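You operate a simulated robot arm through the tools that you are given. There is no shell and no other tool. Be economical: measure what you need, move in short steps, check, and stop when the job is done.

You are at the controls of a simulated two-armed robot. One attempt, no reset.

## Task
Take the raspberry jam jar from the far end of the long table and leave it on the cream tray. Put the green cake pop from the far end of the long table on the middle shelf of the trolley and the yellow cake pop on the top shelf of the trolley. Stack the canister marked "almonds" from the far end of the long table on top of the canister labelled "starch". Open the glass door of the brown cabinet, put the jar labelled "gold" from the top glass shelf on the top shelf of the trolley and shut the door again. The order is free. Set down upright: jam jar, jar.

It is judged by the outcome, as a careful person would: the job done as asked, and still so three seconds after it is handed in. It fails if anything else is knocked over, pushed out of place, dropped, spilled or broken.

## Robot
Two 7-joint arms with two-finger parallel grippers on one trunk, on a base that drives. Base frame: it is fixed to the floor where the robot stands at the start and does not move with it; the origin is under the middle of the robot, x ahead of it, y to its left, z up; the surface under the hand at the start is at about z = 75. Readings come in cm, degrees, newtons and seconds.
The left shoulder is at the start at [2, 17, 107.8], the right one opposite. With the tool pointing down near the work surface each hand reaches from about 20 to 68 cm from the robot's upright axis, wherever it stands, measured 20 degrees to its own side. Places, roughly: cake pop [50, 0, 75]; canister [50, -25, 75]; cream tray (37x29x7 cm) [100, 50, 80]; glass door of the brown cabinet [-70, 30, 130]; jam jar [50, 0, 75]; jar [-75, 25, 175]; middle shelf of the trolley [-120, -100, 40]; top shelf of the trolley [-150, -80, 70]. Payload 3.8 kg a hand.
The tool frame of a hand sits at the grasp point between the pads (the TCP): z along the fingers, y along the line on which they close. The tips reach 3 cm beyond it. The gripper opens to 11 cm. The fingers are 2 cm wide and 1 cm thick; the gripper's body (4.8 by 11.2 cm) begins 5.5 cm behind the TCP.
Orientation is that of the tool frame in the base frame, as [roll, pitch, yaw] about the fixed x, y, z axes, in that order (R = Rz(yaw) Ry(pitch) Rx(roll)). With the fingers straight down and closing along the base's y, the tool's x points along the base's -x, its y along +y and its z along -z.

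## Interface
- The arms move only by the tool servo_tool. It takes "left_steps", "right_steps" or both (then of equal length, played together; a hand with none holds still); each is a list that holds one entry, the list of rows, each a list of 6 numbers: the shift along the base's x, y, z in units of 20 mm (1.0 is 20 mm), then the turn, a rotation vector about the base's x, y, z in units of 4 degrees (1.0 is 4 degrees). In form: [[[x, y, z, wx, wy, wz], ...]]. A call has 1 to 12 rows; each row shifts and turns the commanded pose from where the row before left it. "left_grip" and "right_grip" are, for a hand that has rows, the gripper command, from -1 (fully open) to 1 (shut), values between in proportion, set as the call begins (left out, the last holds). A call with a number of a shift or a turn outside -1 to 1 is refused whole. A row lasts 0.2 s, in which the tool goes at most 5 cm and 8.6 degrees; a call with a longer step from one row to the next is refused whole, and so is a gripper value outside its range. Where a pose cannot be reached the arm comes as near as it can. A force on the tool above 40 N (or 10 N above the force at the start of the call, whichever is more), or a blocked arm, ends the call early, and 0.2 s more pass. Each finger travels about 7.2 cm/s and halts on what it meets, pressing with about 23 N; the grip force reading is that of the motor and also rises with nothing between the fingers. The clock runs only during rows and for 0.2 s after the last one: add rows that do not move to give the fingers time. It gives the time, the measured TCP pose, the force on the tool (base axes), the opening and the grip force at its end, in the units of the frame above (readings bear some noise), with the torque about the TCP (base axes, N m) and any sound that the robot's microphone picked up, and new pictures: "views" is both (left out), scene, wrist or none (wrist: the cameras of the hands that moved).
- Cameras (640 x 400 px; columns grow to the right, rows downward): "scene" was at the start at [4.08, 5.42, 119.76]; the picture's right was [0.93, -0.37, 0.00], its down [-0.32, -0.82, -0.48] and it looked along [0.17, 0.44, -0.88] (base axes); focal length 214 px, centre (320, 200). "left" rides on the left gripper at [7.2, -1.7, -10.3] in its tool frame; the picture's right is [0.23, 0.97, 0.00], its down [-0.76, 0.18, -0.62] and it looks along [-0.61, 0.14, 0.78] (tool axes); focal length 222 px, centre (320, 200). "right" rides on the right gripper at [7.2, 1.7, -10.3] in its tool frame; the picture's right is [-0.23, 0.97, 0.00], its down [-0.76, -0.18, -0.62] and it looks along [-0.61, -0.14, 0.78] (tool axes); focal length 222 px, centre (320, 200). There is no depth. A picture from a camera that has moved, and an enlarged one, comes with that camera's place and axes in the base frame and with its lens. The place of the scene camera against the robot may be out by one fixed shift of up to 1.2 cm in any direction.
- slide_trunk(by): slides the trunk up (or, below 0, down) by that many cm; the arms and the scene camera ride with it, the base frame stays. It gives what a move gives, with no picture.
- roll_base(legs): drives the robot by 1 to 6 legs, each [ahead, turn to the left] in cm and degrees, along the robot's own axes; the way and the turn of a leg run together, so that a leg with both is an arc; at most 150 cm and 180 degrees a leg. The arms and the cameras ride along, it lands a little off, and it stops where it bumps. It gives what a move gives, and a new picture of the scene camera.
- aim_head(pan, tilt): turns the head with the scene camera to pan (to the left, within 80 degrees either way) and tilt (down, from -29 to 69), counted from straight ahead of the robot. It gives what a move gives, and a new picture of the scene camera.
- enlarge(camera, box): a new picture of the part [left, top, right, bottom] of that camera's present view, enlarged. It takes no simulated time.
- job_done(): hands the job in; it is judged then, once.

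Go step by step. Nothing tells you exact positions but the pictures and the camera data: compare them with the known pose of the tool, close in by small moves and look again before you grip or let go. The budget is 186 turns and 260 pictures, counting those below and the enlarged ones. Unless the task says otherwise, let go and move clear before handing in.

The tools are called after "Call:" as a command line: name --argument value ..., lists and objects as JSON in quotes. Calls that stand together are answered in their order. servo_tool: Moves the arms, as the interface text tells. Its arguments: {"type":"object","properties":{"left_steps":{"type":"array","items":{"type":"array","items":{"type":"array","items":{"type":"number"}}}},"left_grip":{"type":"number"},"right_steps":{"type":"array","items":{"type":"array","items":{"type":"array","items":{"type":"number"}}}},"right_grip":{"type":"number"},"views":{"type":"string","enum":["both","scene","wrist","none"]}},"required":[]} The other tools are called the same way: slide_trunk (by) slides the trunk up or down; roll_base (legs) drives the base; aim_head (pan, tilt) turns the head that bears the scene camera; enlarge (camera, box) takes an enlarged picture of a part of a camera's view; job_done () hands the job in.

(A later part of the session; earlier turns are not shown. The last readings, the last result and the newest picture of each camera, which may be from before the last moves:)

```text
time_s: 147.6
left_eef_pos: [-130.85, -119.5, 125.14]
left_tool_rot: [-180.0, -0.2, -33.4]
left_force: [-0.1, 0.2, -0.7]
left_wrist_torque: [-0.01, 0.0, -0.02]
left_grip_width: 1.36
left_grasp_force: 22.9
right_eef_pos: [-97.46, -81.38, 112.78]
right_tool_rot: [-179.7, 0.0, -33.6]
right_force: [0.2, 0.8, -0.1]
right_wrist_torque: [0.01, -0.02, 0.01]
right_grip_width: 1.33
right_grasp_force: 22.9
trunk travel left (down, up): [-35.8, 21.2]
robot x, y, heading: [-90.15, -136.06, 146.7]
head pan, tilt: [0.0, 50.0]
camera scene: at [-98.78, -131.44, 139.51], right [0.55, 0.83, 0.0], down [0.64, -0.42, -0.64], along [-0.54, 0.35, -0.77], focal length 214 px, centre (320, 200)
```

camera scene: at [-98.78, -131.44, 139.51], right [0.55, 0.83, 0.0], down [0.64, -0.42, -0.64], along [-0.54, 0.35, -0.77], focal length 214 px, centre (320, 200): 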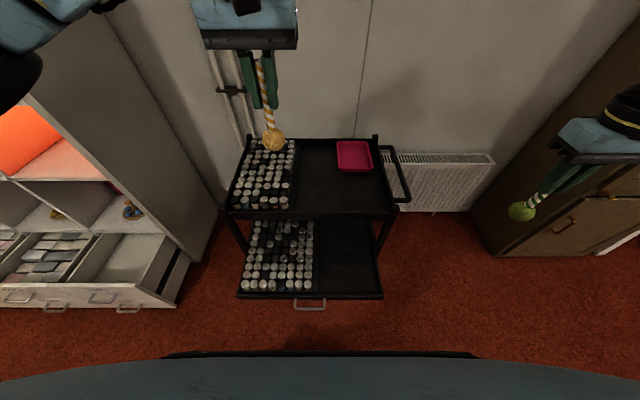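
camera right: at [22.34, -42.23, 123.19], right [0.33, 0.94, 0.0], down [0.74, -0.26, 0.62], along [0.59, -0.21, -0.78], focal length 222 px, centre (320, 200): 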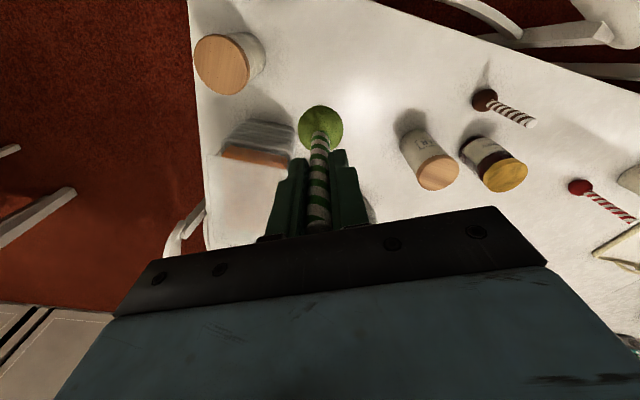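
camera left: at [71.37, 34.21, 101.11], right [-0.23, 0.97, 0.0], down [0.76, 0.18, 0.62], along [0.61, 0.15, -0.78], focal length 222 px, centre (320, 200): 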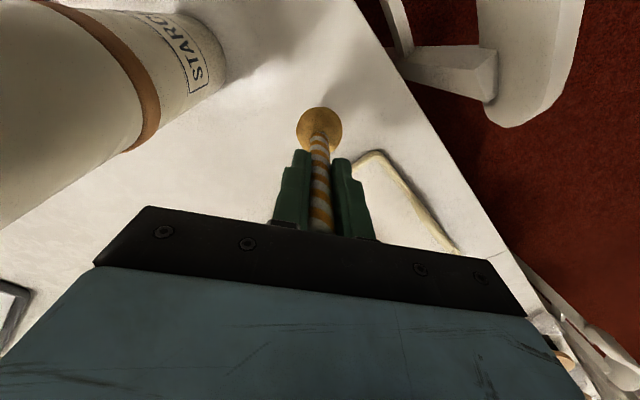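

I'm squarely facing the trolley. First the green pop: right hand over the free part of the middle shelf at about (-122.5,-99.7).

Call:
servo_tool --right_steps '[[[-1, -0.76, 0, 0, 0, 0], [-1, -0.76, 0, 0, 0, 0], [-1, -0.76, 0, 0, 0, 0], [-1, -0.76, 0, 0, 0, 0], [-1, -0.76, 0, 0, 0, 0], [-1, -0.76, 0, 0, 0, 0], [-1, -0.76, 0, 0, 0, 0], [-1, -0.76, 0, 0, 0, 0], [-1, -0.76, 0, 0, 0, 0], [-1, -0.76, 0, 0, 0, 0], [-1, -0.76, 0, 0, 0, 0], [-1, -0.76, 0, 0, 0, 0]]]' --views "none"

Call:
slide_trunk --by -28

Call:
aim_head --pan 0 --tilt 50

Call:
enlarge --camera "right" --box '[0, 0, 640, 400]'

```text
time_s: 150.2
left_eef_pos: [-130.97, -119.56, 125.33]
left_tool_rot: [-180.0, -0.1, -33.4]
left_force: [0.0, -0.8, -0.3]
left_wrist_torque: [0.0, -0.01, -0.01]
left_grip_width: 1.37
left_grasp_force: 22.9
right_eef_pos: [-119.75, -98.88, 113.24]
right_tool_rot: [-179.8, 0.1, -33.7]
right_force: [-0.2, -1.1, 0.5]
right_wrist_torque: [0.01, 0.04, 0.0]
right_grip_width: 1.34
right_grasp_force: 22.6
right hand out of reach, approached as far as the arm can: row 12
trunk travel left (down, up): [-35.8, 21.2]
robot x, y, heading: [-90.31, -136.2, 146.8]
head pan, tilt: [0.0, 50.0]
```

```text
time_s: 153.1
left_eef_pos: [-130.83, -119.6, 97.16]
left_tool_rot: [-179.9, -0.1, -33.3]
left_force: [-0.3, -0.2, -0.5]
left_wrist_torque: [-0.03, 0.03, -0.01]
left_grip_width: 1.36
left_grasp_force: 23.1
right_eef_pos: [-119.74, -98.91, 85.05]
right_tool_rot: [-179.8, 0.1, -33.6]
right_force: [0.1, 0.0, 0.7]
right_wrist_torque: [0.0, 0.0, 0.0]
right_grip_width: 1.36
right_grasp_force: 23.2
trunk travel left (down, up): [-7.8, 49.2]
robot x, y, heading: [-89.78, -136.32, 146.3]
head pan, tilt: [0.0, 50.0]
```

```text
time_s: 153.7
left_eef_pos: [-130.81, -119.52, 97.27]
left_tool_rot: [180.0, 0.0, -33.4]
left_force: [-0.5, 0.0, -0.8]
left_wrist_torque: [-0.01, 0.0, 0.03]
left_grip_width: 1.38
left_grasp_force: 23.0
right_eef_pos: [-119.72, -98.89, 85.2]
right_tool_rot: [-179.8, 0.2, -33.7]
right_force: [-0.1, 0.9, -1.2]
right_wrist_torque: [-0.01, 0.06, 0.01]
right_grip_width: 1.39
right_grasp_force: 22.9
trunk travel left (down, up): [-7.8, 49.2]
robot x, y, heading: [-90.08, -135.99, 146.8]
head pan, tilt: [0.0, 50.0]
camera scene: at [-98.79, -131.45, 111.51], right [0.55, 0.84, 0.0], down [0.64, -0.42, -0.64], along [-0.54, 0.35, -0.77], focal length 214 px, centre (320, 200)
```

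scene: 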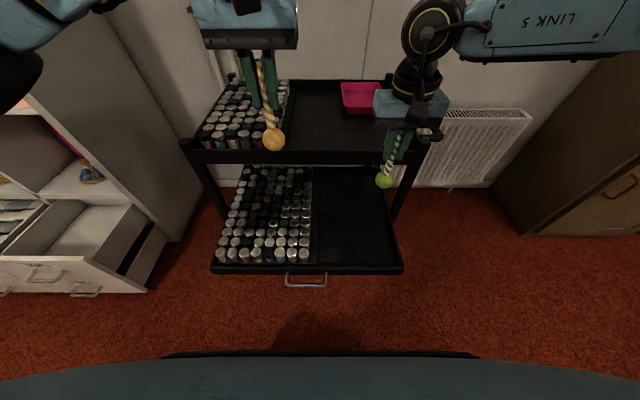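

```text
1.00 times, centred on (320, 200) of right (not enlarged: the box is as wide or as high as the picture)
camera zoom: at [-114.63, -104.38, 95.47], right [-0.73, -0.69, 0.0], down [-0.54, 0.57, 0.62], along [-0.43, 0.46, -0.78], focal length 222 px, centre (320, 200)
```

zoom: 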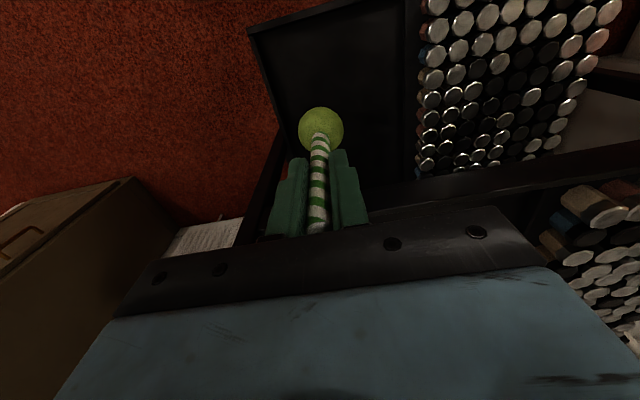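

The pop's drop point lies well inside the free part of the middle shelf. I lower it.

Call:
servo_tool --right_steps '[[[0, 0, -1, 0, 0, 0], [0, 0, -1, 0, 0, 0], [0, 0, -1, 0, 0, 0], [0, 0, -1, 0, 0, 0], [0, 0, -1, 0, 0, 0], [0, 0, -1, 0, 0, 0], [0, 0, -1, 0, 0, 0], [0, 0, -1, 0, 0, 0], [0, 0, -1, 0, 0, 0], [0, 0, -1, 0, 0, 0], [0, 0, -1, 0, 0, 0], [0, 0, -1, 0, 0, 0]]]'

```text
time_s: 156.2
left_eef_pos: [-130.83, -119.63, 97.21]
left_tool_rot: [180.0, -0.1, -33.4]
left_force: [-0.5, 0.5, -0.2]
left_wrist_torque: [-0.02, 0.02, 0.0]
left_grip_width: 1.38
left_grasp_force: 22.3
right_eef_pos: [-111.47, -95.36, 66.95]
right_tool_rot: [-179.9, 0.1, -33.6]
right_force: [0.7, -0.7, -0.8]
right_wrist_torque: [-0.01, 0.02, 0.03]
right_grip_width: 1.36
right_grasp_force: 23.0
right hand out of reach, approached as far as the arm can: row 1, 2, 3, 4, 5, 6, 7, 8, 9, 10, 11, 12
trunk travel left (down, up): [-7.8, 49.2]
robot x, y, heading: [-90.22, -136.25, 146.4]
head pan, tilt: [0.0, 50.0]
camera scene: at [-98.79, -131.45, 111.5], right [0.55, 0.84, 0.0], down [0.64, -0.42, -0.64], along [-0.54, 0.35, -0.77], focal length 214 px, centre (320, 200)
camera right: at [-106.27, -100.87, 77.32], right [-0.73, -0.69, 0.0], down [-0.54, 0.57, 0.62], along [-0.43, 0.46, -0.78], focal length 222 px, centre (320, 200)
```

scene: 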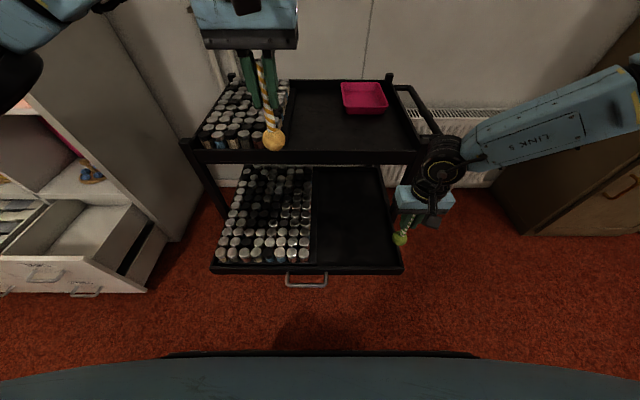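
right: 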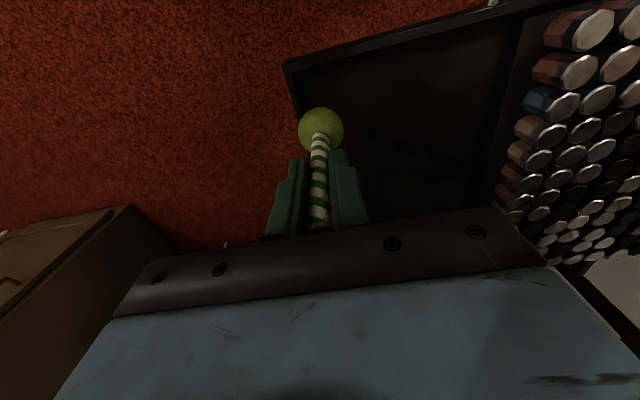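

The arm hit a posture limit and drifted outward. I'll move the hand right, off the shelf, and test lowering there to unfold the elbow.

Call:
servo_tool --right_steps '[[[0.55, 0.84, 0, 0, 0, 0], [0.55, 0.84, 0, 0, 0, 0], [0.55, 0.84, 0, 0, 0, 0], [0.55, 0.84, 0, 0, 0, 0], [0.55, 0.84, 0, 0, 0, 0], [0, 0, -1, 0, 0, 0], [0, 0, -1, 0, 0, 0], [0, 0, -1, 0, 0, 0]]]' --views "scene"

```text
time_s: 158.1
left_eef_pos: [-130.88, -119.55, 97.28]
left_tool_rot: [180.0, -0.1, -33.3]
left_force: [0.3, 0.0, -0.1]
left_wrist_torque: [0.01, 0.02, 0.0]
left_grip_width: 1.39
left_grasp_force: 22.9
right_eef_pos: [-105.73, -87.0, 61.29]
right_tool_rot: [-179.9, 0.0, -33.7]
right_force: [0.6, 0.3, -0.5]
right_wrist_torque: [-0.01, 0.0, -0.03]
right_grip_width: 1.38
right_grasp_force: 22.7
trunk travel left (down, up): [-7.8, 49.2]
robot x, y, heading: [-90.1, -136.01, 146.4]
head pan, tilt: [0.0, 50.0]
camera scene: at [-98.8, -131.46, 111.51], right [0.55, 0.84, 0.0], down [0.64, -0.42, -0.64], along [-0.54, 0.35, -0.77], focal length 214 px, centre (320, 200)
```

scene: 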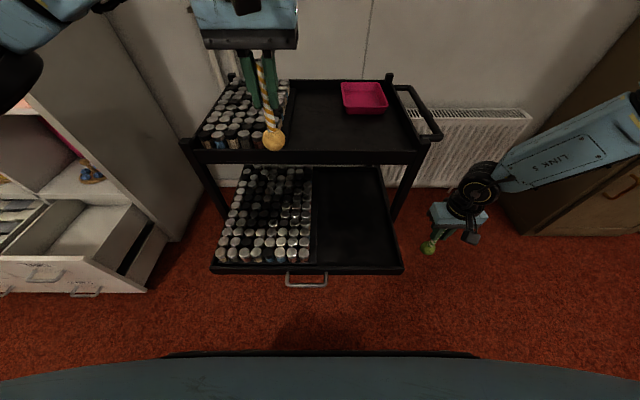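

Lowering works when the hand is further to my right. Turning the base left 20° should swing the pop over the free middle-shelf spot at this height.

Call:
roll_base --legs '[[0, 18]]'

Call:
enlarge --camera "right" --box '[0, 0, 640, 400]'

```text
time_s: 159.5
left_eef_pos: [-133.91, -133.07, 97.32]
left_tool_rot: [-180.0, -0.1, -15.3]
left_force: [0.1, -0.4, -0.6]
left_wrist_torque: [0.0, 0.02, -0.02]
left_grip_width: 1.36
left_grasp_force: 23.1
right_eef_pos: [-120.43, -94.19, 61.32]
right_tool_rot: [-179.8, 0.1, -15.5]
right_force: [0.0, 0.4, -0.9]
right_wrist_torque: [0.03, -0.04, 0.02]
right_grip_width: 1.37
right_grasp_force: 23.1
trunk travel left (down, up): [-7.8, 49.2]
robot x, y, heading: [-90.43, -136.36, 164.5]
head pan, tilt: [0.0, 50.0]
camera scene: at [-100.07, -134.28, 111.5], right [0.26, 0.96, 0.0], down [0.74, -0.2, -0.64], along [-0.62, 0.17, -0.77], focal length 214 px, centre (320, 200)
```

scene: 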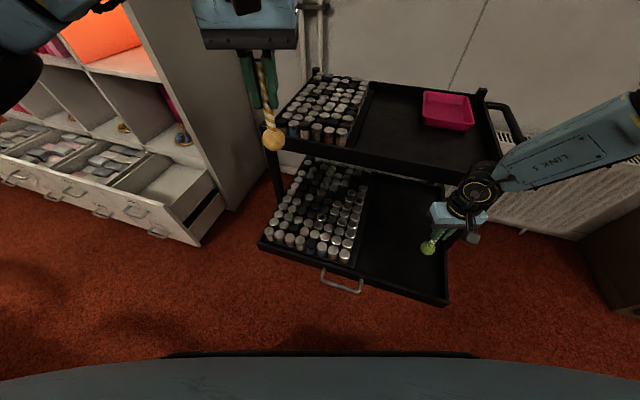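

```text
1.00 times, centred on (320, 200) of right (not enlarged: the box is as wide or as high as the picture)
camera zoom: at [-113.7, -97.88, 71.64], right [-0.48, -0.88, 0.0], down [-0.69, 0.37, 0.62], along [-0.55, 0.3, -0.78], focal length 222 px, centre (320, 200)
```

zoom: 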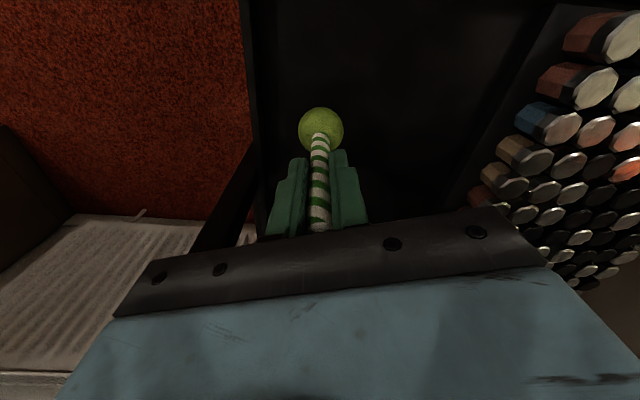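

Over the shelf, about 6 cm from its right edge. I shift slightly further in and lower carefully.

Call:
servo_tool --right_steps '[[[-0.5, -0.68, 0, 0, 0, 0], [-0.5, -0.68, 0, 0, 0, 0], [-0.4, -0.6, 0, 0, 0, 0], [0, 0, -1, 0, 0, 0], [0, 0, -1, 0, 0, 0], [0, 0, -1, 0, 0, 0], [0, 0, -0.5, 0, 0, 0]]]' --views "wrist"

Call:
enlarge --camera "scene" --box '[360, 180, 520, 310]'

```text
time_s: 161.1
left_eef_pos: [-134.0, -133.05, 97.09]
left_tool_rot: [-179.9, -0.1, -15.2]
left_force: [0.3, 0.7, 0.0]
left_wrist_torque: [-0.01, -0.04, -0.02]
left_grip_width: 1.39
left_grasp_force: 23.6
right_eef_pos: [-119.35, -96.07, 61.25]
right_tool_rot: [-179.9, 0.1, -15.5]
right_force: [-0.6, -0.1, -0.7]
right_wrist_torque: [0.04, 0.0, 0.01]
right_grip_width: 1.37
right_grasp_force: 23.3
right hand out of reach, approached as far as the arm can: row 1, 2, 3, 4, 5, 6, 7
trunk travel left (down, up): [-7.8, 49.2]
robot x, y, heading: [-90.05, -136.17, 164.5]
head pan, tilt: [0.0, 50.0]
camera right: at [-112.75, -99.8, 71.59], right [-0.48, -0.88, 0.0], down [-0.69, 0.37, 0.62], along [-0.55, 0.3, -0.78], focal length 222 px, centre (320, 200)
```

right: 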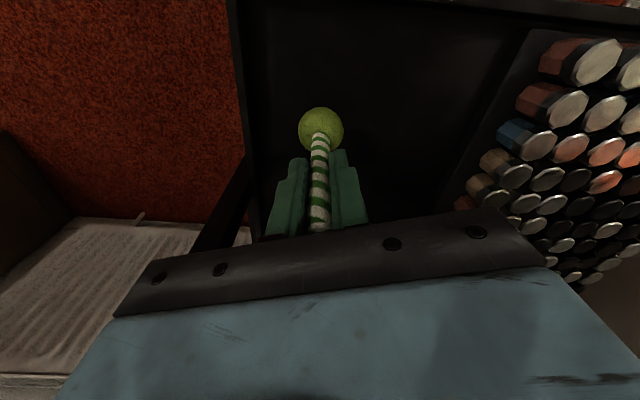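

```text
3.08 times, centred on (440, 245) of scene
camera zoom: at [-100.06, -134.25, 111.51], right [0.26, 0.96, 0.0], down [0.74, -0.2, -0.64], along [-0.62, 0.17, -0.77], focal length 660 px, centre (-49, 62)
```

zoom: 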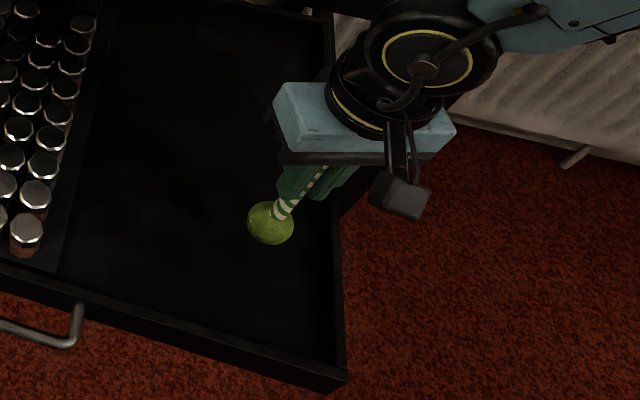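

Call:
slide_trunk --by -7.5

Call:
servo_tool --right_steps '[[[0.1, 0.1, -0.5, 0, 0, 0], [0.1, 0.1, -0.5, 0, 0, 0]]]' --views "scene"

```text
time_s: 162.2
left_eef_pos: [-133.96, -133.09, 89.82]
left_tool_rot: [180.0, 0.0, -15.3]
left_force: [0.0, -0.6, -0.1]
left_wrist_torque: [0.01, 0.0, 0.03]
left_grip_width: 1.38
left_grasp_force: 23.4
right_eef_pos: [-119.34, -96.13, 53.82]
right_tool_rot: [-179.9, 0.3, -15.4]
right_force: [-1.1, -0.5, 10.7]
right_wrist_torque: [0.02, 0.15, 0.0]
right_grip_width: 1.38
right_grasp_force: 22.2
trunk travel left (down, up): [-0.3, 56.7]
robot x, y, heading: [-90.39, -136.17, 164.7]
head pan, tilt: [0.0, 50.0]
```

```text
time_s: 162.8
left_eef_pos: [-133.98, -133.24, 89.81]
left_tool_rot: [-179.9, 0.0, -15.3]
left_force: [0.3, -0.4, 0.0]
left_wrist_torque: [0.01, 0.0, 0.02]
left_grip_width: 1.36
left_grasp_force: 23.1
right_eef_pos: [-118.5, -95.56, 53.26]
right_tool_rot: [180.0, 0.4, -15.5]
right_force: [-5.4, -7.3, 26.9]
right_wrist_torque: [-0.67, 0.47, 0.03]
right_grip_width: 1.37
right_grasp_force: 23.6
right hand out of reach, approached as far as the arm can: row 1, 2
trunk travel left (down, up): [-0.3, 56.7]
robot x, y, heading: [-90.53, -136.02, 164.6]
head pan, tilt: [0.0, 50.0]
camera scene: at [-100.01, -134.42, 104.03], right [0.26, 0.96, 0.0], down [0.74, -0.2, -0.64], along [-0.62, 0.17, -0.77], focal length 214 px, centre (320, 200)
```

scene: 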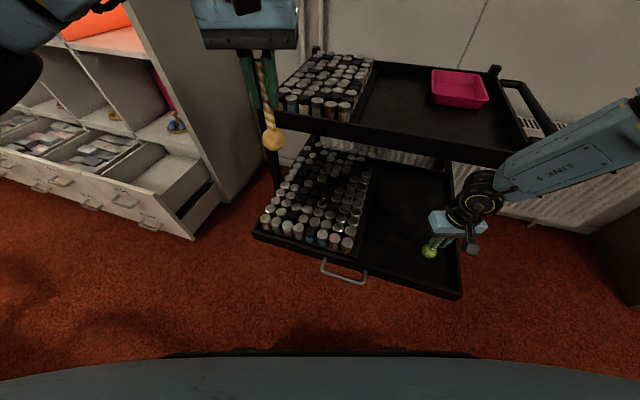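

Contact at TCP 53.8, so the shelf floor is at z≈43. I ease off the pressure slightly, then let go.

Call:
servo_tool --right_steps '[[[0, 0, 0.15, 0, 0, 0], [0, 0, 0.1, 0, 0, 0]]]' --views "none"

Call:
enlarge --camera "scene" --box '[360, 180, 520, 310]'

```text
time_s: 163.4
left_eef_pos: [-133.95, -132.93, 89.71]
left_tool_rot: [180.0, -0.1, -15.3]
left_force: [0.0, 0.9, -0.7]
left_wrist_torque: [-0.02, 0.01, -0.04]
left_grip_width: 1.35
left_grasp_force: 23.1
right_eef_pos: [-118.02, -95.37, 53.5]
right_tool_rot: [-179.8, -0.1, -15.6]
right_force: [1.0, -0.2, -0.5]
right_wrist_torque: [0.01, 0.0, 0.01]
right_grip_width: 1.38
right_grasp_force: 22.8
trunk travel left (down, up): [-0.3, 56.7]
robot x, y, heading: [-90.42, -136.44, 164.4]
head pan, tilt: [0.0, 50.0]
```

```text
3.08 times, centred on (440, 245) of scene
camera zoom: at [-100.05, -134.25, 103.99], right [0.26, 0.96, 0.0], down [0.74, -0.2, -0.64], along [-0.62, 0.17, -0.77], focal length 660 px, centre (-49, 62)
```

zoom: 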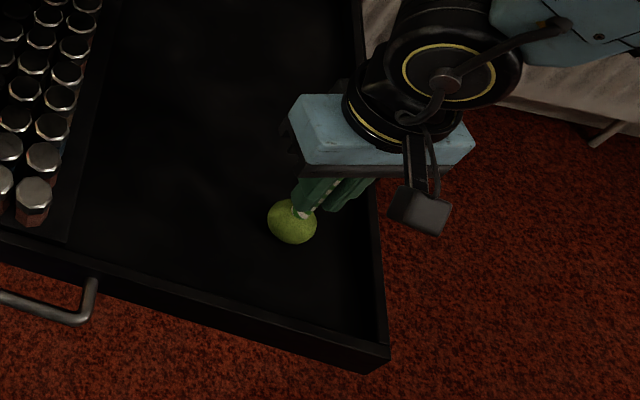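

It's resting at the shelf. I open the fingers and look.

Call:
servo_tool --right_steps '[[[0, 0, 0, 0, 0, 0], [0, 0, 0, 0, 0, 0], [0, 0, 0, 0, 0, 0], [0, 0, 0, 0, 0, 0]]]' --right_grip 0 --views "wrist"

Call:
enlarge --camera "scene" --box '[360, 180, 520, 310]'

```text
time_s: 164.4
left_eef_pos: [-133.95, -132.89, 89.68]
left_tool_rot: [-180.0, -0.1, -15.2]
left_force: [-0.4, -0.1, -0.3]
left_wrist_torque: [0.04, -0.01, 0.01]
left_grip_width: 1.38
left_grasp_force: 22.7
right_eef_pos: [-118.26, -95.37, 53.67]
right_tool_rot: [-179.8, 0.1, -15.4]
right_force: [-0.1, -0.5, 0.1]
right_wrist_torque: [-0.01, 0.0, 0.0]
right_grip_width: 5.51
right_grasp_force: 0.0
trunk travel left (down, up): [-0.3, 56.7]
robot x, y, heading: [-90.57, -136.13, 164.7]
head pan, tilt: [0.0, 50.0]
camera right: at [-111.75, -99.04, 63.92], right [-0.48, -0.88, 0.0], down [-0.69, 0.37, 0.63], along [-0.55, 0.3, -0.78], focal length 222 px, centre (320, 200)
```

right: 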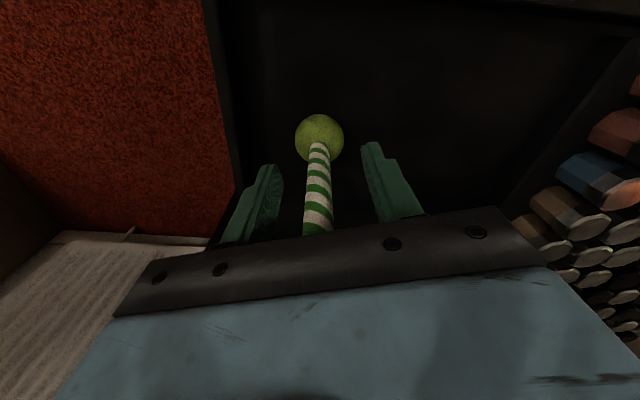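

```text
3.08 times, centred on (440, 245) of scene
camera zoom: at [-100.06, -134.26, 104.01], right [0.26, 0.96, 0.0], down [0.74, -0.2, -0.64], along [-0.62, 0.17, -0.77], focal length 660 px, centre (-49, 62)
```

zoom: 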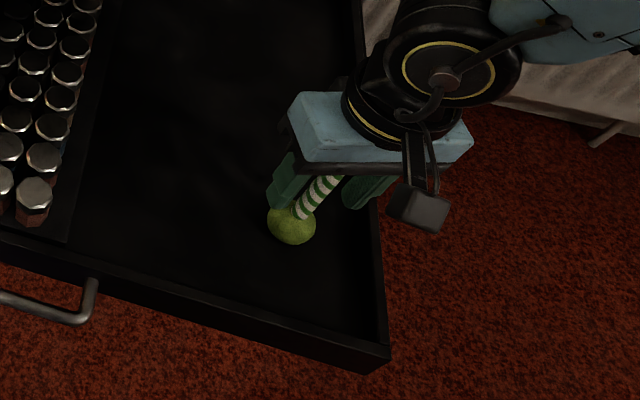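

The green pop stands on the middle shelf. I raise straight up with the trunk.

Call:
slide_trunk --by 22

Call:
aim_head --pan -15 --tilt 50

```text
time_s: 166.7
left_eef_pos: [-133.89, -132.99, 111.78]
left_tool_rot: [-179.9, -0.1, -15.2]
left_force: [-1.0, -0.9, -0.5]
left_wrist_torque: [0.0, 0.03, 0.0]
left_grip_width: 1.38
left_grasp_force: 23.1
right_eef_pos: [-118.35, -95.34, 75.66]
right_tool_rot: [-179.9, 0.1, -15.5]
right_force: [0.1, -0.7, 1.6]
right_wrist_torque: [-0.02, 0.03, 0.0]
right_grip_width: 5.5
right_grasp_force: 0.1
trunk travel left (down, up): [-22.3, 34.7]
robot x, y, heading: [-90.14, -136.27, 164.8]
head pan, tilt: [0.0, 50.0]
```

```text
time_s: 167.5
left_eef_pos: [-134.07, -133.06, 111.79]
left_tool_rot: [180.0, 0.0, -15.3]
left_force: [0.6, -1.1, 1.0]
left_wrist_torque: [0.03, -0.02, 0.0]
left_grip_width: 1.35
left_grasp_force: 23.1
right_eef_pos: [-118.38, -95.4, 75.52]
right_tool_rot: [-179.9, 0.1, -15.5]
right_force: [0.1, -0.3, -0.8]
right_wrist_torque: [0.0, 0.02, -0.03]
right_grip_width: 5.51
right_grasp_force: 0.0
trunk travel left (down, up): [-22.3, 34.7]
robot x, y, heading: [-90.54, -136.52, 164.8]
head pan, tilt: [-15.0, 50.0]
camera scene: at [-99.28, -132.41, 126.0], right [0.5, 0.86, 0.0], down [0.66, -0.39, -0.64], along [-0.56, 0.32, -0.77], focal length 214 px, centre (320, 200)
```

scene: 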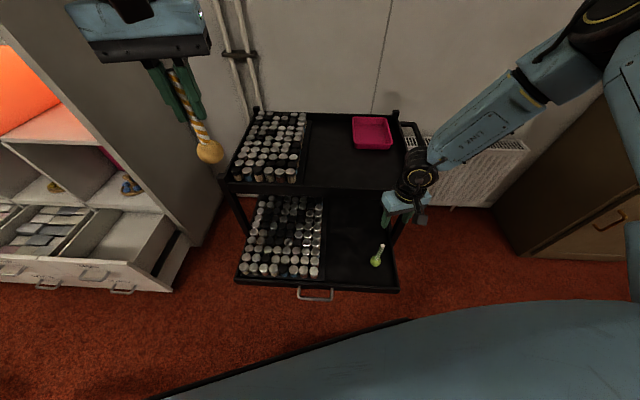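

I raise the right hand clear, then turn right so the left hand can reach the top shelf spot at about (-148,-100).

Call:
servo_tool --right_steps '[[[0, 0, 1, 0, 0, 0], [0, 0, 1, 0, 0, 0], [0.3, 0, 1, 0, 0, 0], [0.5, 0, 1, 0, 0, 0], [0.5, 0, 1, 0, 0, 0], [0.5, 0, 1, 0, 0, 0], [0.5, 0, 1, 0, 0, 0], [0.5, 0, 1, 0, 0, 0], [0.5, 0, 1, 0, 0, 0]]]' --views "none"

Call:
roll_base --legs '[[0, -52]]'

Call:
aim_head --pan 35 --tilt 45

```text
time_s: 169.5
left_eef_pos: [-133.92, -132.98, 111.75]
left_tool_rot: [-180.0, 0.0, -15.3]
left_force: [0.5, 1.1, 0.1]
left_wrist_torque: [-0.04, 0.01, 0.0]
left_grip_width: 1.36
left_grasp_force: 23.0
right_eef_pos: [-111.8, -95.33, 93.54]
right_tool_rot: [-179.9, 0.1, -15.5]
right_force: [-0.2, 0.1, -1.0]
right_wrist_torque: [0.02, 0.02, -0.02]
right_grip_width: 5.5
right_grasp_force: 0.1
trunk travel left (down, up): [-22.3, 34.7]
robot x, y, heading: [-90.61, -135.9, 164.9]
head pan, tilt: [-15.0, 50.0]
```

```text
time_s: 172.2
left_eef_pos: [-114.71, -99.85, 111.74]
left_tool_rot: [180.0, -0.1, -67.0]
left_force: [0.9, -0.6, -0.6]
left_wrist_torque: [-0.01, 0.0, -0.03]
left_grip_width: 1.39
left_grasp_force: 23.0
right_eef_pos: [-71.57, -93.95, 93.64]
right_tool_rot: [-179.9, 0.2, -67.2]
right_force: [-0.1, 1.1, 0.5]
right_wrist_torque: [0.0, 0.03, 0.0]
right_grip_width: 5.5
right_grasp_force: 0.1
trunk travel left (down, up): [-22.3, 34.7]
robot x, y, heading: [-90.18, -136.42, 113.1]
head pan, tilt: [-15.0, 50.0]
camera scene: at [-92.47, -127.28, 126.01], right [0.99, 0.14, 0.0], down [0.11, -0.76, -0.64], along [-0.09, 0.64, -0.77], focal length 214 px, centre (320, 200)
```

scene: 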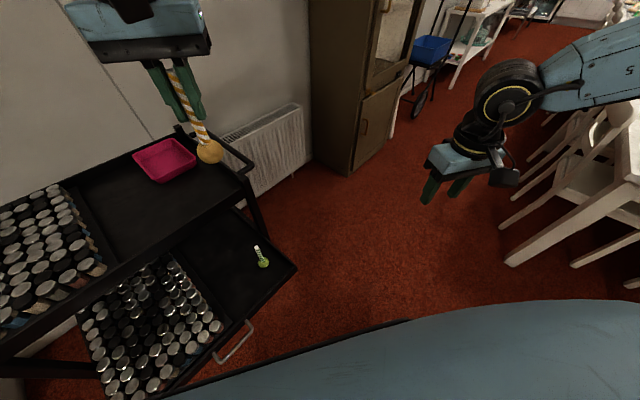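

```text
time_s: 173.4
left_eef_pos: [-114.78, -99.92, 111.77]
left_tool_rot: [-180.0, -0.1, -67.0]
left_force: [0.2, 0.1, -0.9]
left_wrist_torque: [-0.01, -0.01, -0.02]
left_grip_width: 1.36
left_grasp_force: 23.7
right_eef_pos: [-71.54, -94.08, 93.51]
right_tool_rot: [-179.8, 0.1, -67.2]
right_force: [-0.4, 0.1, 0.0]
right_wrist_torque: [0.01, -0.02, 0.01]
right_grip_width: 5.46
right_grasp_force: 0.1
trunk travel left (down, up): [-22.3, 34.7]
robot x, y, heading: [-90.07, -136.1, 113.0]
head pan, tilt: [35.0, 45.0]
camera scene: at [-98.32, -130.6, 126.7], right [0.53, 0.85, 0.0], down [0.6, -0.38, -0.71], along [-0.6, 0.37, -0.71], focal length 214 px, centre (320, 200)
```

scene: 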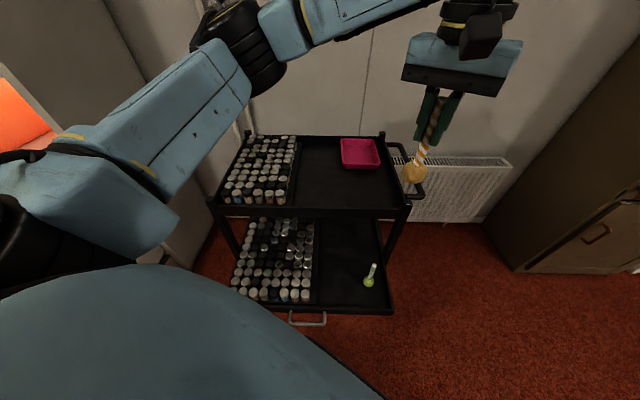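

Call:
servo_tool --left_steps '[[[-1, 0, -0.4, 0, 0, 0], [-1, 0, -0.4, 0, 0, 0], [-1, 0, -0.4, 0, 0, 0], [-1, 0, -0.4, 0, 0, 0], [-1, 0, -0.4, 0, 0, 0], [-1, 0, -0.4, 0, 0, 0], [-1, 0, -0.4, 0, 0, 0], [-1, 0, -0.4, 0, 0, 0], [-1, 0, -0.4, 0, 0, 0], [-1, 0, -0.4, 0, 0, 0], [-1, 0, -0.4, 0, 0, 0], [-1, 0, -0.4, 0, 0, 0]]]' --views "none"

Call:
servo_tool --left_steps '[[[-1, 0, -0.4, 0, 0, 0], [-1, 0, -0.4, 0, 0, 0], [-1, 0, -0.4, 0, 0, 0], [-1, 0, -0.4, 0, 0, 0]]]'

```text
time_s: 176.0
left_eef_pos: [-138.87, -100.0, 102.13]
left_tool_rot: [-180.0, -0.1, -67.0]
left_force: [-0.9, -0.8, -0.4]
left_wrist_torque: [-0.02, 0.0, 0.0]
left_grip_width: 1.37
left_grasp_force: 22.8
right_eef_pos: [-71.49, -93.9, 93.56]
right_tool_rot: [-179.8, 0.2, -67.2]
right_force: [1.4, -0.3, 0.2]
right_wrist_torque: [0.01, -0.01, 0.01]
right_grip_width: 5.48
right_grasp_force: 0.0
trunk travel left (down, up): [-22.3, 34.7]
robot x, y, heading: [-90.35, -136.4, 112.9]
head pan, tilt: [35.0, 45.0]
```

```text
time_s: 177.0
left_eef_pos: [-146.78, -100.04, 98.78]
left_tool_rot: [180.0, -0.1, -67.0]
left_force: [-0.3, 0.3, -0.9]
left_wrist_torque: [0.01, -0.04, 0.02]
left_grip_width: 1.36
left_grasp_force: 22.7
right_eef_pos: [-71.48, -93.99, 93.66]
right_tool_rot: [-179.8, 0.1, -67.2]
right_force: [0.4, 0.1, 0.0]
right_wrist_torque: [0.0, 0.02, -0.01]
right_grip_width: 5.47
right_grasp_force: 0.1
trunk travel left (down, up): [-22.3, 34.7]
robot x, y, heading: [-90.25, -136.18, 113.2]
head pan, tilt: [35.0, 45.0]
camera scene: at [-98.34, -130.6, 126.69], right [0.53, 0.85, 0.0], down [0.6, -0.37, -0.71], along [-0.6, 0.37, -0.71], focal length 214 px, centre (320, 200)
camera left: at [-142.48, -105.91, 109.24], right [-0.81, -0.59, 0.0], down [-0.46, 0.63, 0.62], along [-0.37, 0.5, -0.78], focal length 222 px, centre (320, 200)
```

scene: 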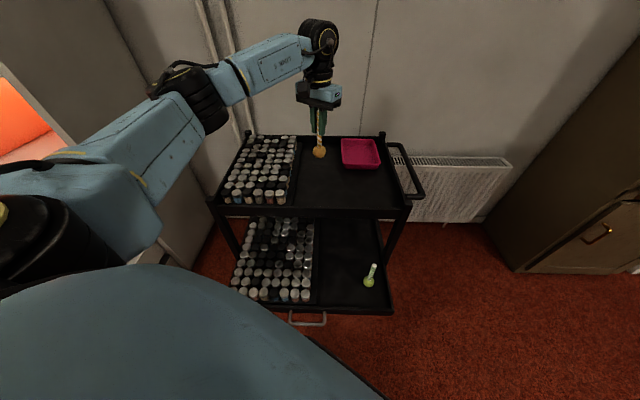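
left: 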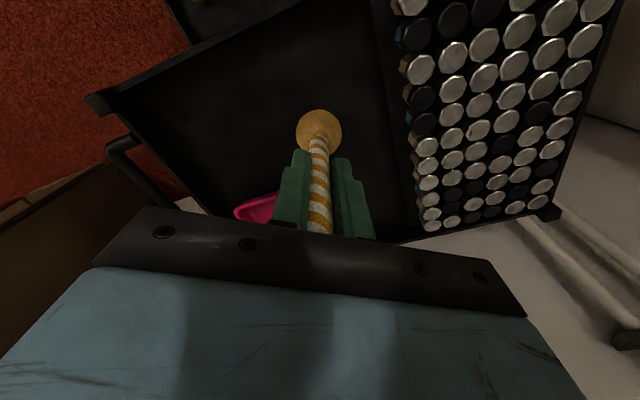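

The spot below is free on the top shelf. I lower.

Call:
servo_tool --left_steps '[[[0, 0, -1, 0, 0, 0], [0, 0, -1, 0, 0, 0], [0, 0, -1, 0, 0, 0], [0, 0, -1, 0, 0, 0], [0, 0, -1, 0, 0, 0], [0, 0, -1, 0, 0, 0]]]' --views "wrist"

```text
time_s: 178.4
left_eef_pos: [-146.79, -100.03, 86.95]
left_tool_rot: [180.0, -0.1, -67.0]
left_force: [0.0, 0.5, -0.1]
left_wrist_torque: [-0.02, 0.0, -0.01]
left_grip_width: 1.36
left_grasp_force: 23.2
right_eef_pos: [-71.43, -93.97, 93.7]
right_tool_rot: [-179.8, 0.0, -67.2]
right_force: [-0.7, 0.2, -0.5]
right_wrist_torque: [0.0, -0.02, -0.04]
right_grip_width: 5.51
right_grasp_force: 0.0
trunk travel left (down, up): [-22.3, 34.7]
robot x, y, heading: [-90.34, -136.54, 113.2]
head pan, tilt: [35.0, 45.0]
camera left: at [-142.39, -105.86, 97.2], right [-0.81, -0.59, 0.0], down [-0.46, 0.63, 0.62], along [-0.37, 0.5, -0.78], focal length 222 px, centre (320, 200)
```

left: 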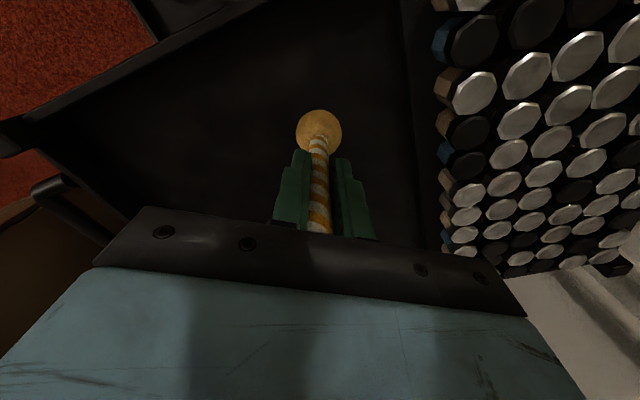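

Call:
servo_tool --left_steps '[[[0, 0, -0.3, 0, 0, 0], [0, 0, -0.25, 0, 0, 0], [0, 0, -0.2, 0, 0, 0], [0, 0, -0.2, 0, 0, 0]]]' --views "none"

```text
time_s: 179.4
left_eef_pos: [-146.8, -99.95, 84.91]
left_tool_rot: [-180.0, 0.0, -67.0]
left_force: [0.7, -0.2, -0.5]
left_wrist_torque: [-0.01, 0.01, 0.02]
left_grip_width: 1.39
left_grasp_force: 23.3
right_eef_pos: [-71.43, -93.98, 93.6]
right_tool_rot: [-179.8, 0.2, -67.2]
right_force: [-0.3, 0.4, -0.2]
right_wrist_torque: [0.05, -0.01, 0.0]
right_grip_width: 5.5
right_grasp_force: 0.1
trunk travel left (down, up): [-22.3, 34.7]
robot x, y, heading: [-89.93, -136.21, 113.1]
head pan, tilt: [35.0, 45.0]
```

Call:
servo_tool --left_steps '[[[0, 0, -0.2, 0, 0, 0], [0, 0, -0.2, 0, 0, 0], [0, 0, -0.15, 0, 0, 0]]]' --views "none"

Call:
enlarge --camera "scene" --box '[240, 80, 400, 180]'

```text
time_s: 180.2
left_eef_pos: [-146.79, -100.01, 83.94]
left_tool_rot: [180.0, -0.1, -67.1]
left_force: [0.3, -0.1, -0.8]
left_wrist_torque: [0.01, 0.01, 0.0]
left_grip_width: 1.4
left_grasp_force: 22.8
right_eef_pos: [-71.44, -94.0, 93.61]
right_tool_rot: [-179.8, 0.1, -67.2]
right_force: [-0.6, -0.1, -0.2]
right_wrist_torque: [0.01, 0.0, 0.02]
right_grip_width: 5.51
right_grasp_force: 0.2
trunk travel left (down, up): [-22.3, 34.7]
robot x, y, heading: [-90.09, -136.27, 112.8]
head pan, tilt: [35.0, 45.0]
```

```text
4.00 times, centred on (320, 130) of scene
camera zoom: at [-98.32, -130.6, 126.7], right [0.53, 0.85, 0.0], down [0.6, -0.37, -0.71], along [-0.6, 0.37, -0.71], focal length 858 px, centre (320, 480)
```

zoom: 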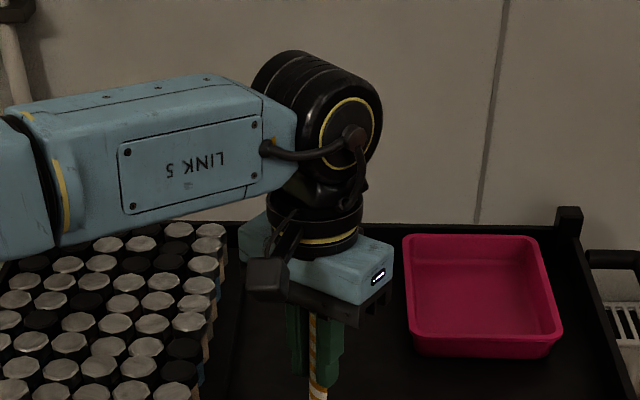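

Call:
servo_tool --left_steps '[[[0, 0, -0.2, 0, 0, 0], [0, 0, -0.2, 0, 0, 0], [0, 0, -0.1, 0, 0, 0]]]' --views "none"

Call:
enlarge --camera "scene" --box '[240, 120, 400, 220]'

```text
time_s: 181.0
left_eef_pos: [-146.79, -99.87, 82.94]
left_tool_rot: [-179.9, -0.1, -67.0]
left_force: [-0.1, -0.2, -0.2]
left_wrist_torque: [0.03, 0.01, -0.02]
left_grip_width: 1.38
left_grasp_force: 22.9
right_eef_pos: [-71.52, -94.03, 93.64]
right_tool_rot: [-179.8, 0.1, -67.2]
right_force: [0.6, -0.4, 0.0]
right_wrist_torque: [-0.01, 0.0, 0.0]
right_grip_width: 5.48
right_grasp_force: 0.0
trunk travel left (down, up): [-22.3, 34.7]
robot x, y, heading: [-90.48, -136.22, 112.9]
head pan, tilt: [35.0, 45.0]
```

```text
4.00 times, centred on (320, 170) of scene
camera zoom: at [-98.32, -130.6, 126.7], right [0.53, 0.85, 0.0], down [0.6, -0.37, -0.71], along [-0.6, 0.37, -0.71], focal length 858 px, centre (320, 320)
```

zoom: 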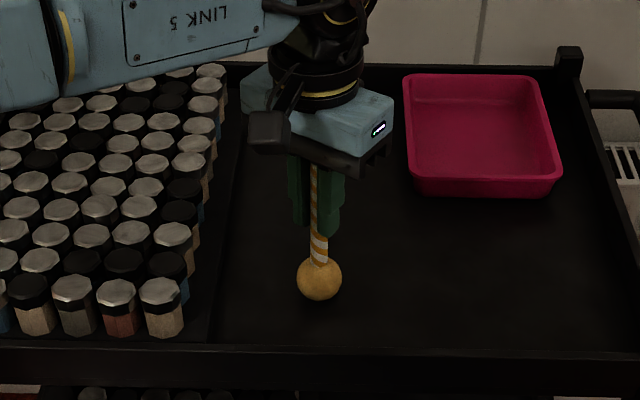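

Call:
servo_tool --left_steps '[[[0, 0, -0.2, 0, 0, 0], [0, 0, -0.2, 0, 0, 0], [0, 0, -0.2, 0, 0, 0]]]' --views "none"

```text
time_s: 181.8
left_eef_pos: [-146.78, -99.87, 82.01]
left_tool_rot: [-179.9, 0.4, -66.9]
left_force: [-2.3, -0.2, 20.8]
left_wrist_torque: [0.1, 0.26, -0.02]
left_grip_width: 1.36
left_grasp_force: 23.0
right_eef_pos: [-71.44, -94.2, 93.61]
right_tool_rot: [-179.9, 0.2, -67.2]
right_force: [-0.2, -0.4, -0.7]
right_wrist_torque: [0.02, -0.02, 0.0]
right_grip_width: 5.52
right_grasp_force: 0.1
trunk travel left (down, up): [-22.3, 34.7]
robot x, y, heading: [-90.59, -136.35, 112.9]
head pan, tilt: [35.0, 45.0]
```

Contact felt (shelf at z≈71.5). I ease up a touch, release, and lift.

Call:
servo_tool --left_steps '[[[0, 0, 0.15, 0, 0, 0]]]' --views "none"

Call:
servo_tool --left_steps '[[[0, 0, 0, 0, 0, 0], [0, 0, 0, 0, 0, 0], [0, 0, 0, 0, 0, 0], [0, 0, 0, 0, 0, 0]]]' --left_grip 0 --views "wrist"

```text
time_s: 182.2
left_eef_pos: [-146.72, -99.89, 81.95]
left_tool_rot: [-179.9, 0.0, -67.0]
left_force: [-2.2, 3.9, 11.2]
left_wrist_torque: [0.52, 0.3, -0.01]
left_grip_width: 1.39
left_grasp_force: 22.4
right_eef_pos: [-71.46, -94.11, 93.44]
right_tool_rot: [-179.9, 0.0, -67.2]
right_force: [-0.3, 0.0, -0.6]
right_wrist_torque: [-0.03, 0.01, -0.01]
right_grip_width: 5.49
right_grasp_force: 0.0
trunk travel left (down, up): [-22.3, 34.7]
robot x, y, heading: [-90.21, -136.05, 112.9]
head pan, tilt: [35.0, 45.0]
```

```text
time_s: 183.2
left_eef_pos: [-146.71, -99.95, 82.01]
left_tool_rot: [179.9, -0.1, -67.0]
left_force: [0.3, -0.5, 0.2]
left_wrist_torque: [0.04, 0.0, 0.02]
left_grip_width: 5.48
left_grasp_force: 0.1
right_eef_pos: [-71.4, -94.05, 93.62]
right_tool_rot: [-179.8, 0.1, -67.2]
right_force: [-0.5, 0.2, -0.3]
right_wrist_torque: [-0.04, 0.0, 0.0]
right_grip_width: 5.49
right_grasp_force: 0.1
trunk travel left (down, up): [-22.3, 34.7]
robot x, y, heading: [-90.23, -136.11, 113.0]
head pan, tilt: [35.0, 45.0]
camera left: at [-142.44, -105.85, 92.35], right [-0.81, -0.59, 0.0], down [-0.46, 0.63, 0.62], along [-0.37, 0.5, -0.78], focal length 222 px, centre (320, 200)
```

left: 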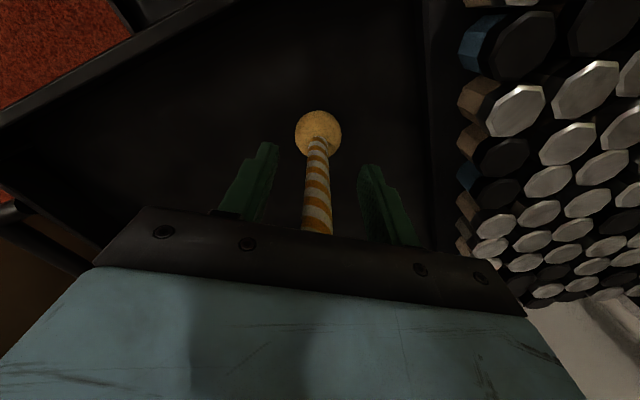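

Yellow pop stands by itself. I lift straight up with the trunk and retract the left hand.

Call:
slide_trunk --by 20

Call:
servo_tool --left_steps '[[[0.8, 0, 0.4, 0, 0, 0], [1, 0, 0.4, 0, 0, 0], [1, 0, 0.4, 0, 0, 0], [1, 0, 0.4, 0, 0, 0], [1, 0, 0.4, 0, 0, 0], [1, 0, 0.4, 0, 0, 0], [1, 0, 0.4, 0, 0, 0], [1, 0, 0.4, 0, 0, 0], [1, 0, 0.4, 0, 0, 0], [1, 0, 0.4, 0, 0, 0], [1, 0, 0.4, 0, 0, 0], [1, 0, 0.4, 0, 0, 0]]]' --views "scene"

```text
time_s: 185.3
left_eef_pos: [-146.79, -99.9, 101.88]
left_tool_rot: [-180.0, -0.1, -67.1]
left_force: [0.5, -0.2, -0.5]
left_wrist_torque: [0.01, 0.01, 0.01]
left_grip_width: 5.52
left_grasp_force: 0.2
right_eef_pos: [-71.4, -93.91, 113.56]
right_tool_rot: [-179.9, 0.0, -67.2]
right_force: [-0.6, 0.2, 0.0]
right_wrist_torque: [-0.01, -0.01, 0.04]
right_grip_width: 5.49
right_grasp_force: 0.0
trunk travel left (down, up): [-42.3, 14.7]
robot x, y, heading: [-90.0, -136.28, 112.8]
head pan, tilt: [35.0, 45.0]
```

```text
time_s: 187.9
left_eef_pos: [-123.25, -99.91, 111.58]
left_tool_rot: [-180.0, -0.1, -67.1]
left_force: [-0.1, -0.7, 0.3]
left_wrist_torque: [-0.02, 0.02, 0.04]
left_grip_width: 5.52
left_grasp_force: 0.0
right_eef_pos: [-71.39, -94.03, 113.53]
right_tool_rot: [-180.0, 0.1, -67.2]
right_force: [-0.2, -0.9, -0.3]
right_wrist_torque: [0.01, -0.01, 0.01]
right_grip_width: 5.5
right_grasp_force: 0.0
trunk travel left (down, up): [-42.3, 14.7]
robot x, y, heading: [-90.17, -136.11, 113.0]
head pan, tilt: [35.0, 45.0]
camera scene: at [-98.27, -130.59, 146.7], right [0.53, 0.85, 0.0], down [0.6, -0.37, -0.71], along [-0.6, 0.37, -0.71], focal length 214 px, centre (320, 200)
```

scene: 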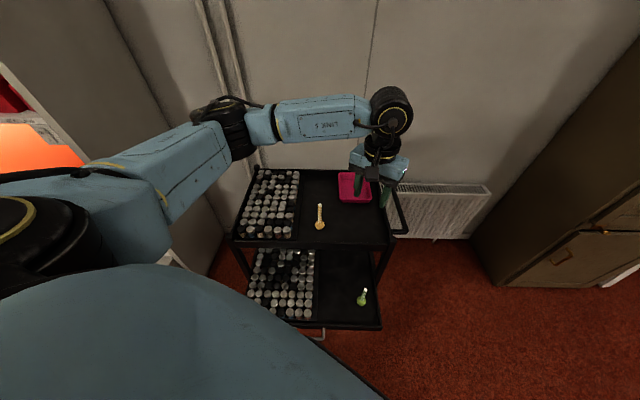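

Both pops are placed. Now to the cabinet: I drive back along the wall and face it.

Call:
roll_base --legs '[[0, -57], [100, 0], [0, 88]]'

Call:
aim_head --pan -30 --tilt 0

```text
time_s: 199.4
left_eef_pos: [-82.0, -37.87, 111.41]
left_tool_rot: [-180.0, 0.0, -36.1]
left_force: [0.3, -0.3, -0.2]
left_wrist_torque: [0.02, 0.01, 0.01]
left_grip_width: 5.51
left_grasp_force: 0.2
right_eef_pos: [-40.6, -6.28, 113.61]
right_tool_rot: [-180.0, 0.1, -36.4]
right_force: [0.3, -0.6, 1.2]
right_wrist_torque: [0.01, 0.0, 0.01]
right_grip_width: 5.47
right_grasp_force: 0.1
trunk travel left (down, up): [-42.3, 14.7]
robot x, y, heading: [-34.86, -51.97, 144.0]
head pan, tilt: [35.0, 45.0]
camera scene: at [-45.16, -51.35, 146.7], right [0.02, 1.0, 0.0], down [0.71, -0.01, -0.71], along [-0.71, 0.01, -0.71], focal length 214 px, centre (320, 200)
```

scene: 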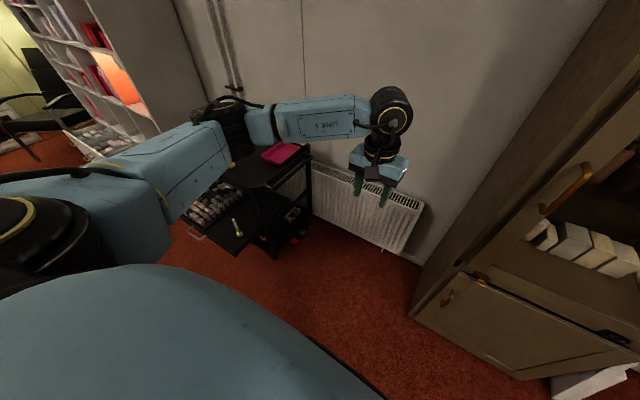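

```text
time_s: 200.7
left_eef_pos: [-81.84, -37.86, 111.48]
left_tool_rot: [180.0, -0.1, -36.1]
left_force: [0.0, -0.2, -0.3]
left_wrist_torque: [0.02, 0.02, 0.0]
left_grip_width: 5.51
left_grasp_force: 0.1
right_eef_pos: [-40.54, -6.23, 113.63]
right_tool_rot: [-179.9, 0.1, -36.3]
right_force: [0.1, -0.6, -0.2]
right_wrist_torque: [-0.02, 0.0, 0.02]
right_grip_width: 5.5
right_grasp_force: 0.1
trunk travel left (down, up): [-42.3, 14.7]
robot x, y, heading: [-35.22, -51.95, 143.8]
head pan, tilt: [-30.0, 0.0]
camera scene: at [-40.66, -43.27, 153.79], right [0.91, 0.41, 0.0], down [0.0, 0.0, -1.0], along [-0.41, 0.91, 0.0], focal length 214 px, centre (320, 200)
```

scene: 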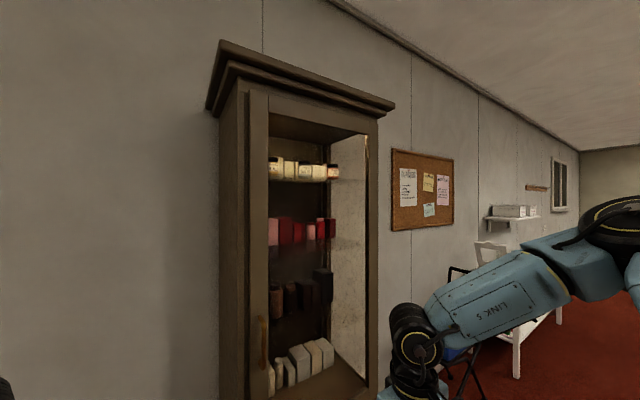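

Call:
enlarge --camera "scene" --box '[200, 60, 410, 220]'

Call:
enlarge --camera "scene" --box '[200, 220, 410, 380]'

```text
2.50 times, centred on (305, 140) of scene
camera zoom: at [-40.66, -43.27, 153.79], right [0.91, 0.41, 0.0], down [0.0, 0.0, -1.0], along [-0.41, 0.91, 0.0], focal length 536 px, centre (358, 350)
```

zoom: 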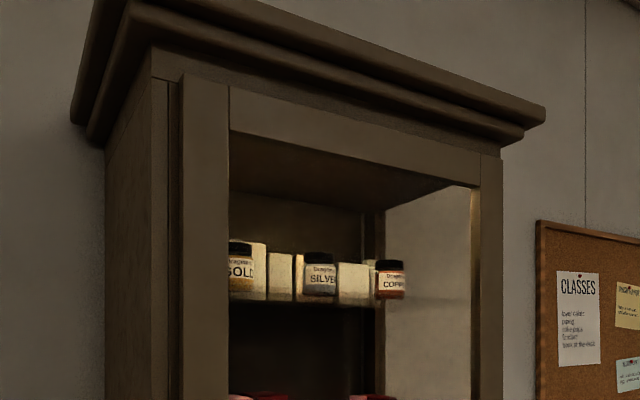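

```text
2.50 times, centred on (305, 300) of scene
camera zoom: at [-40.66, -43.27, 153.79], right [0.91, 0.41, 0.0], down [0.0, 0.0, -1.0], along [-0.41, 0.91, 0.0], focal length 536 px, centre (358, -50)
```

zoom: 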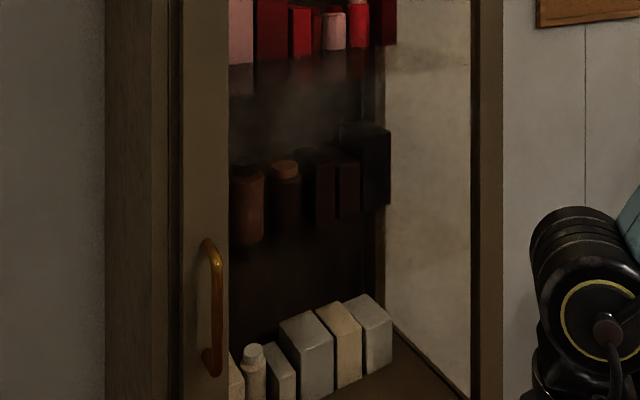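

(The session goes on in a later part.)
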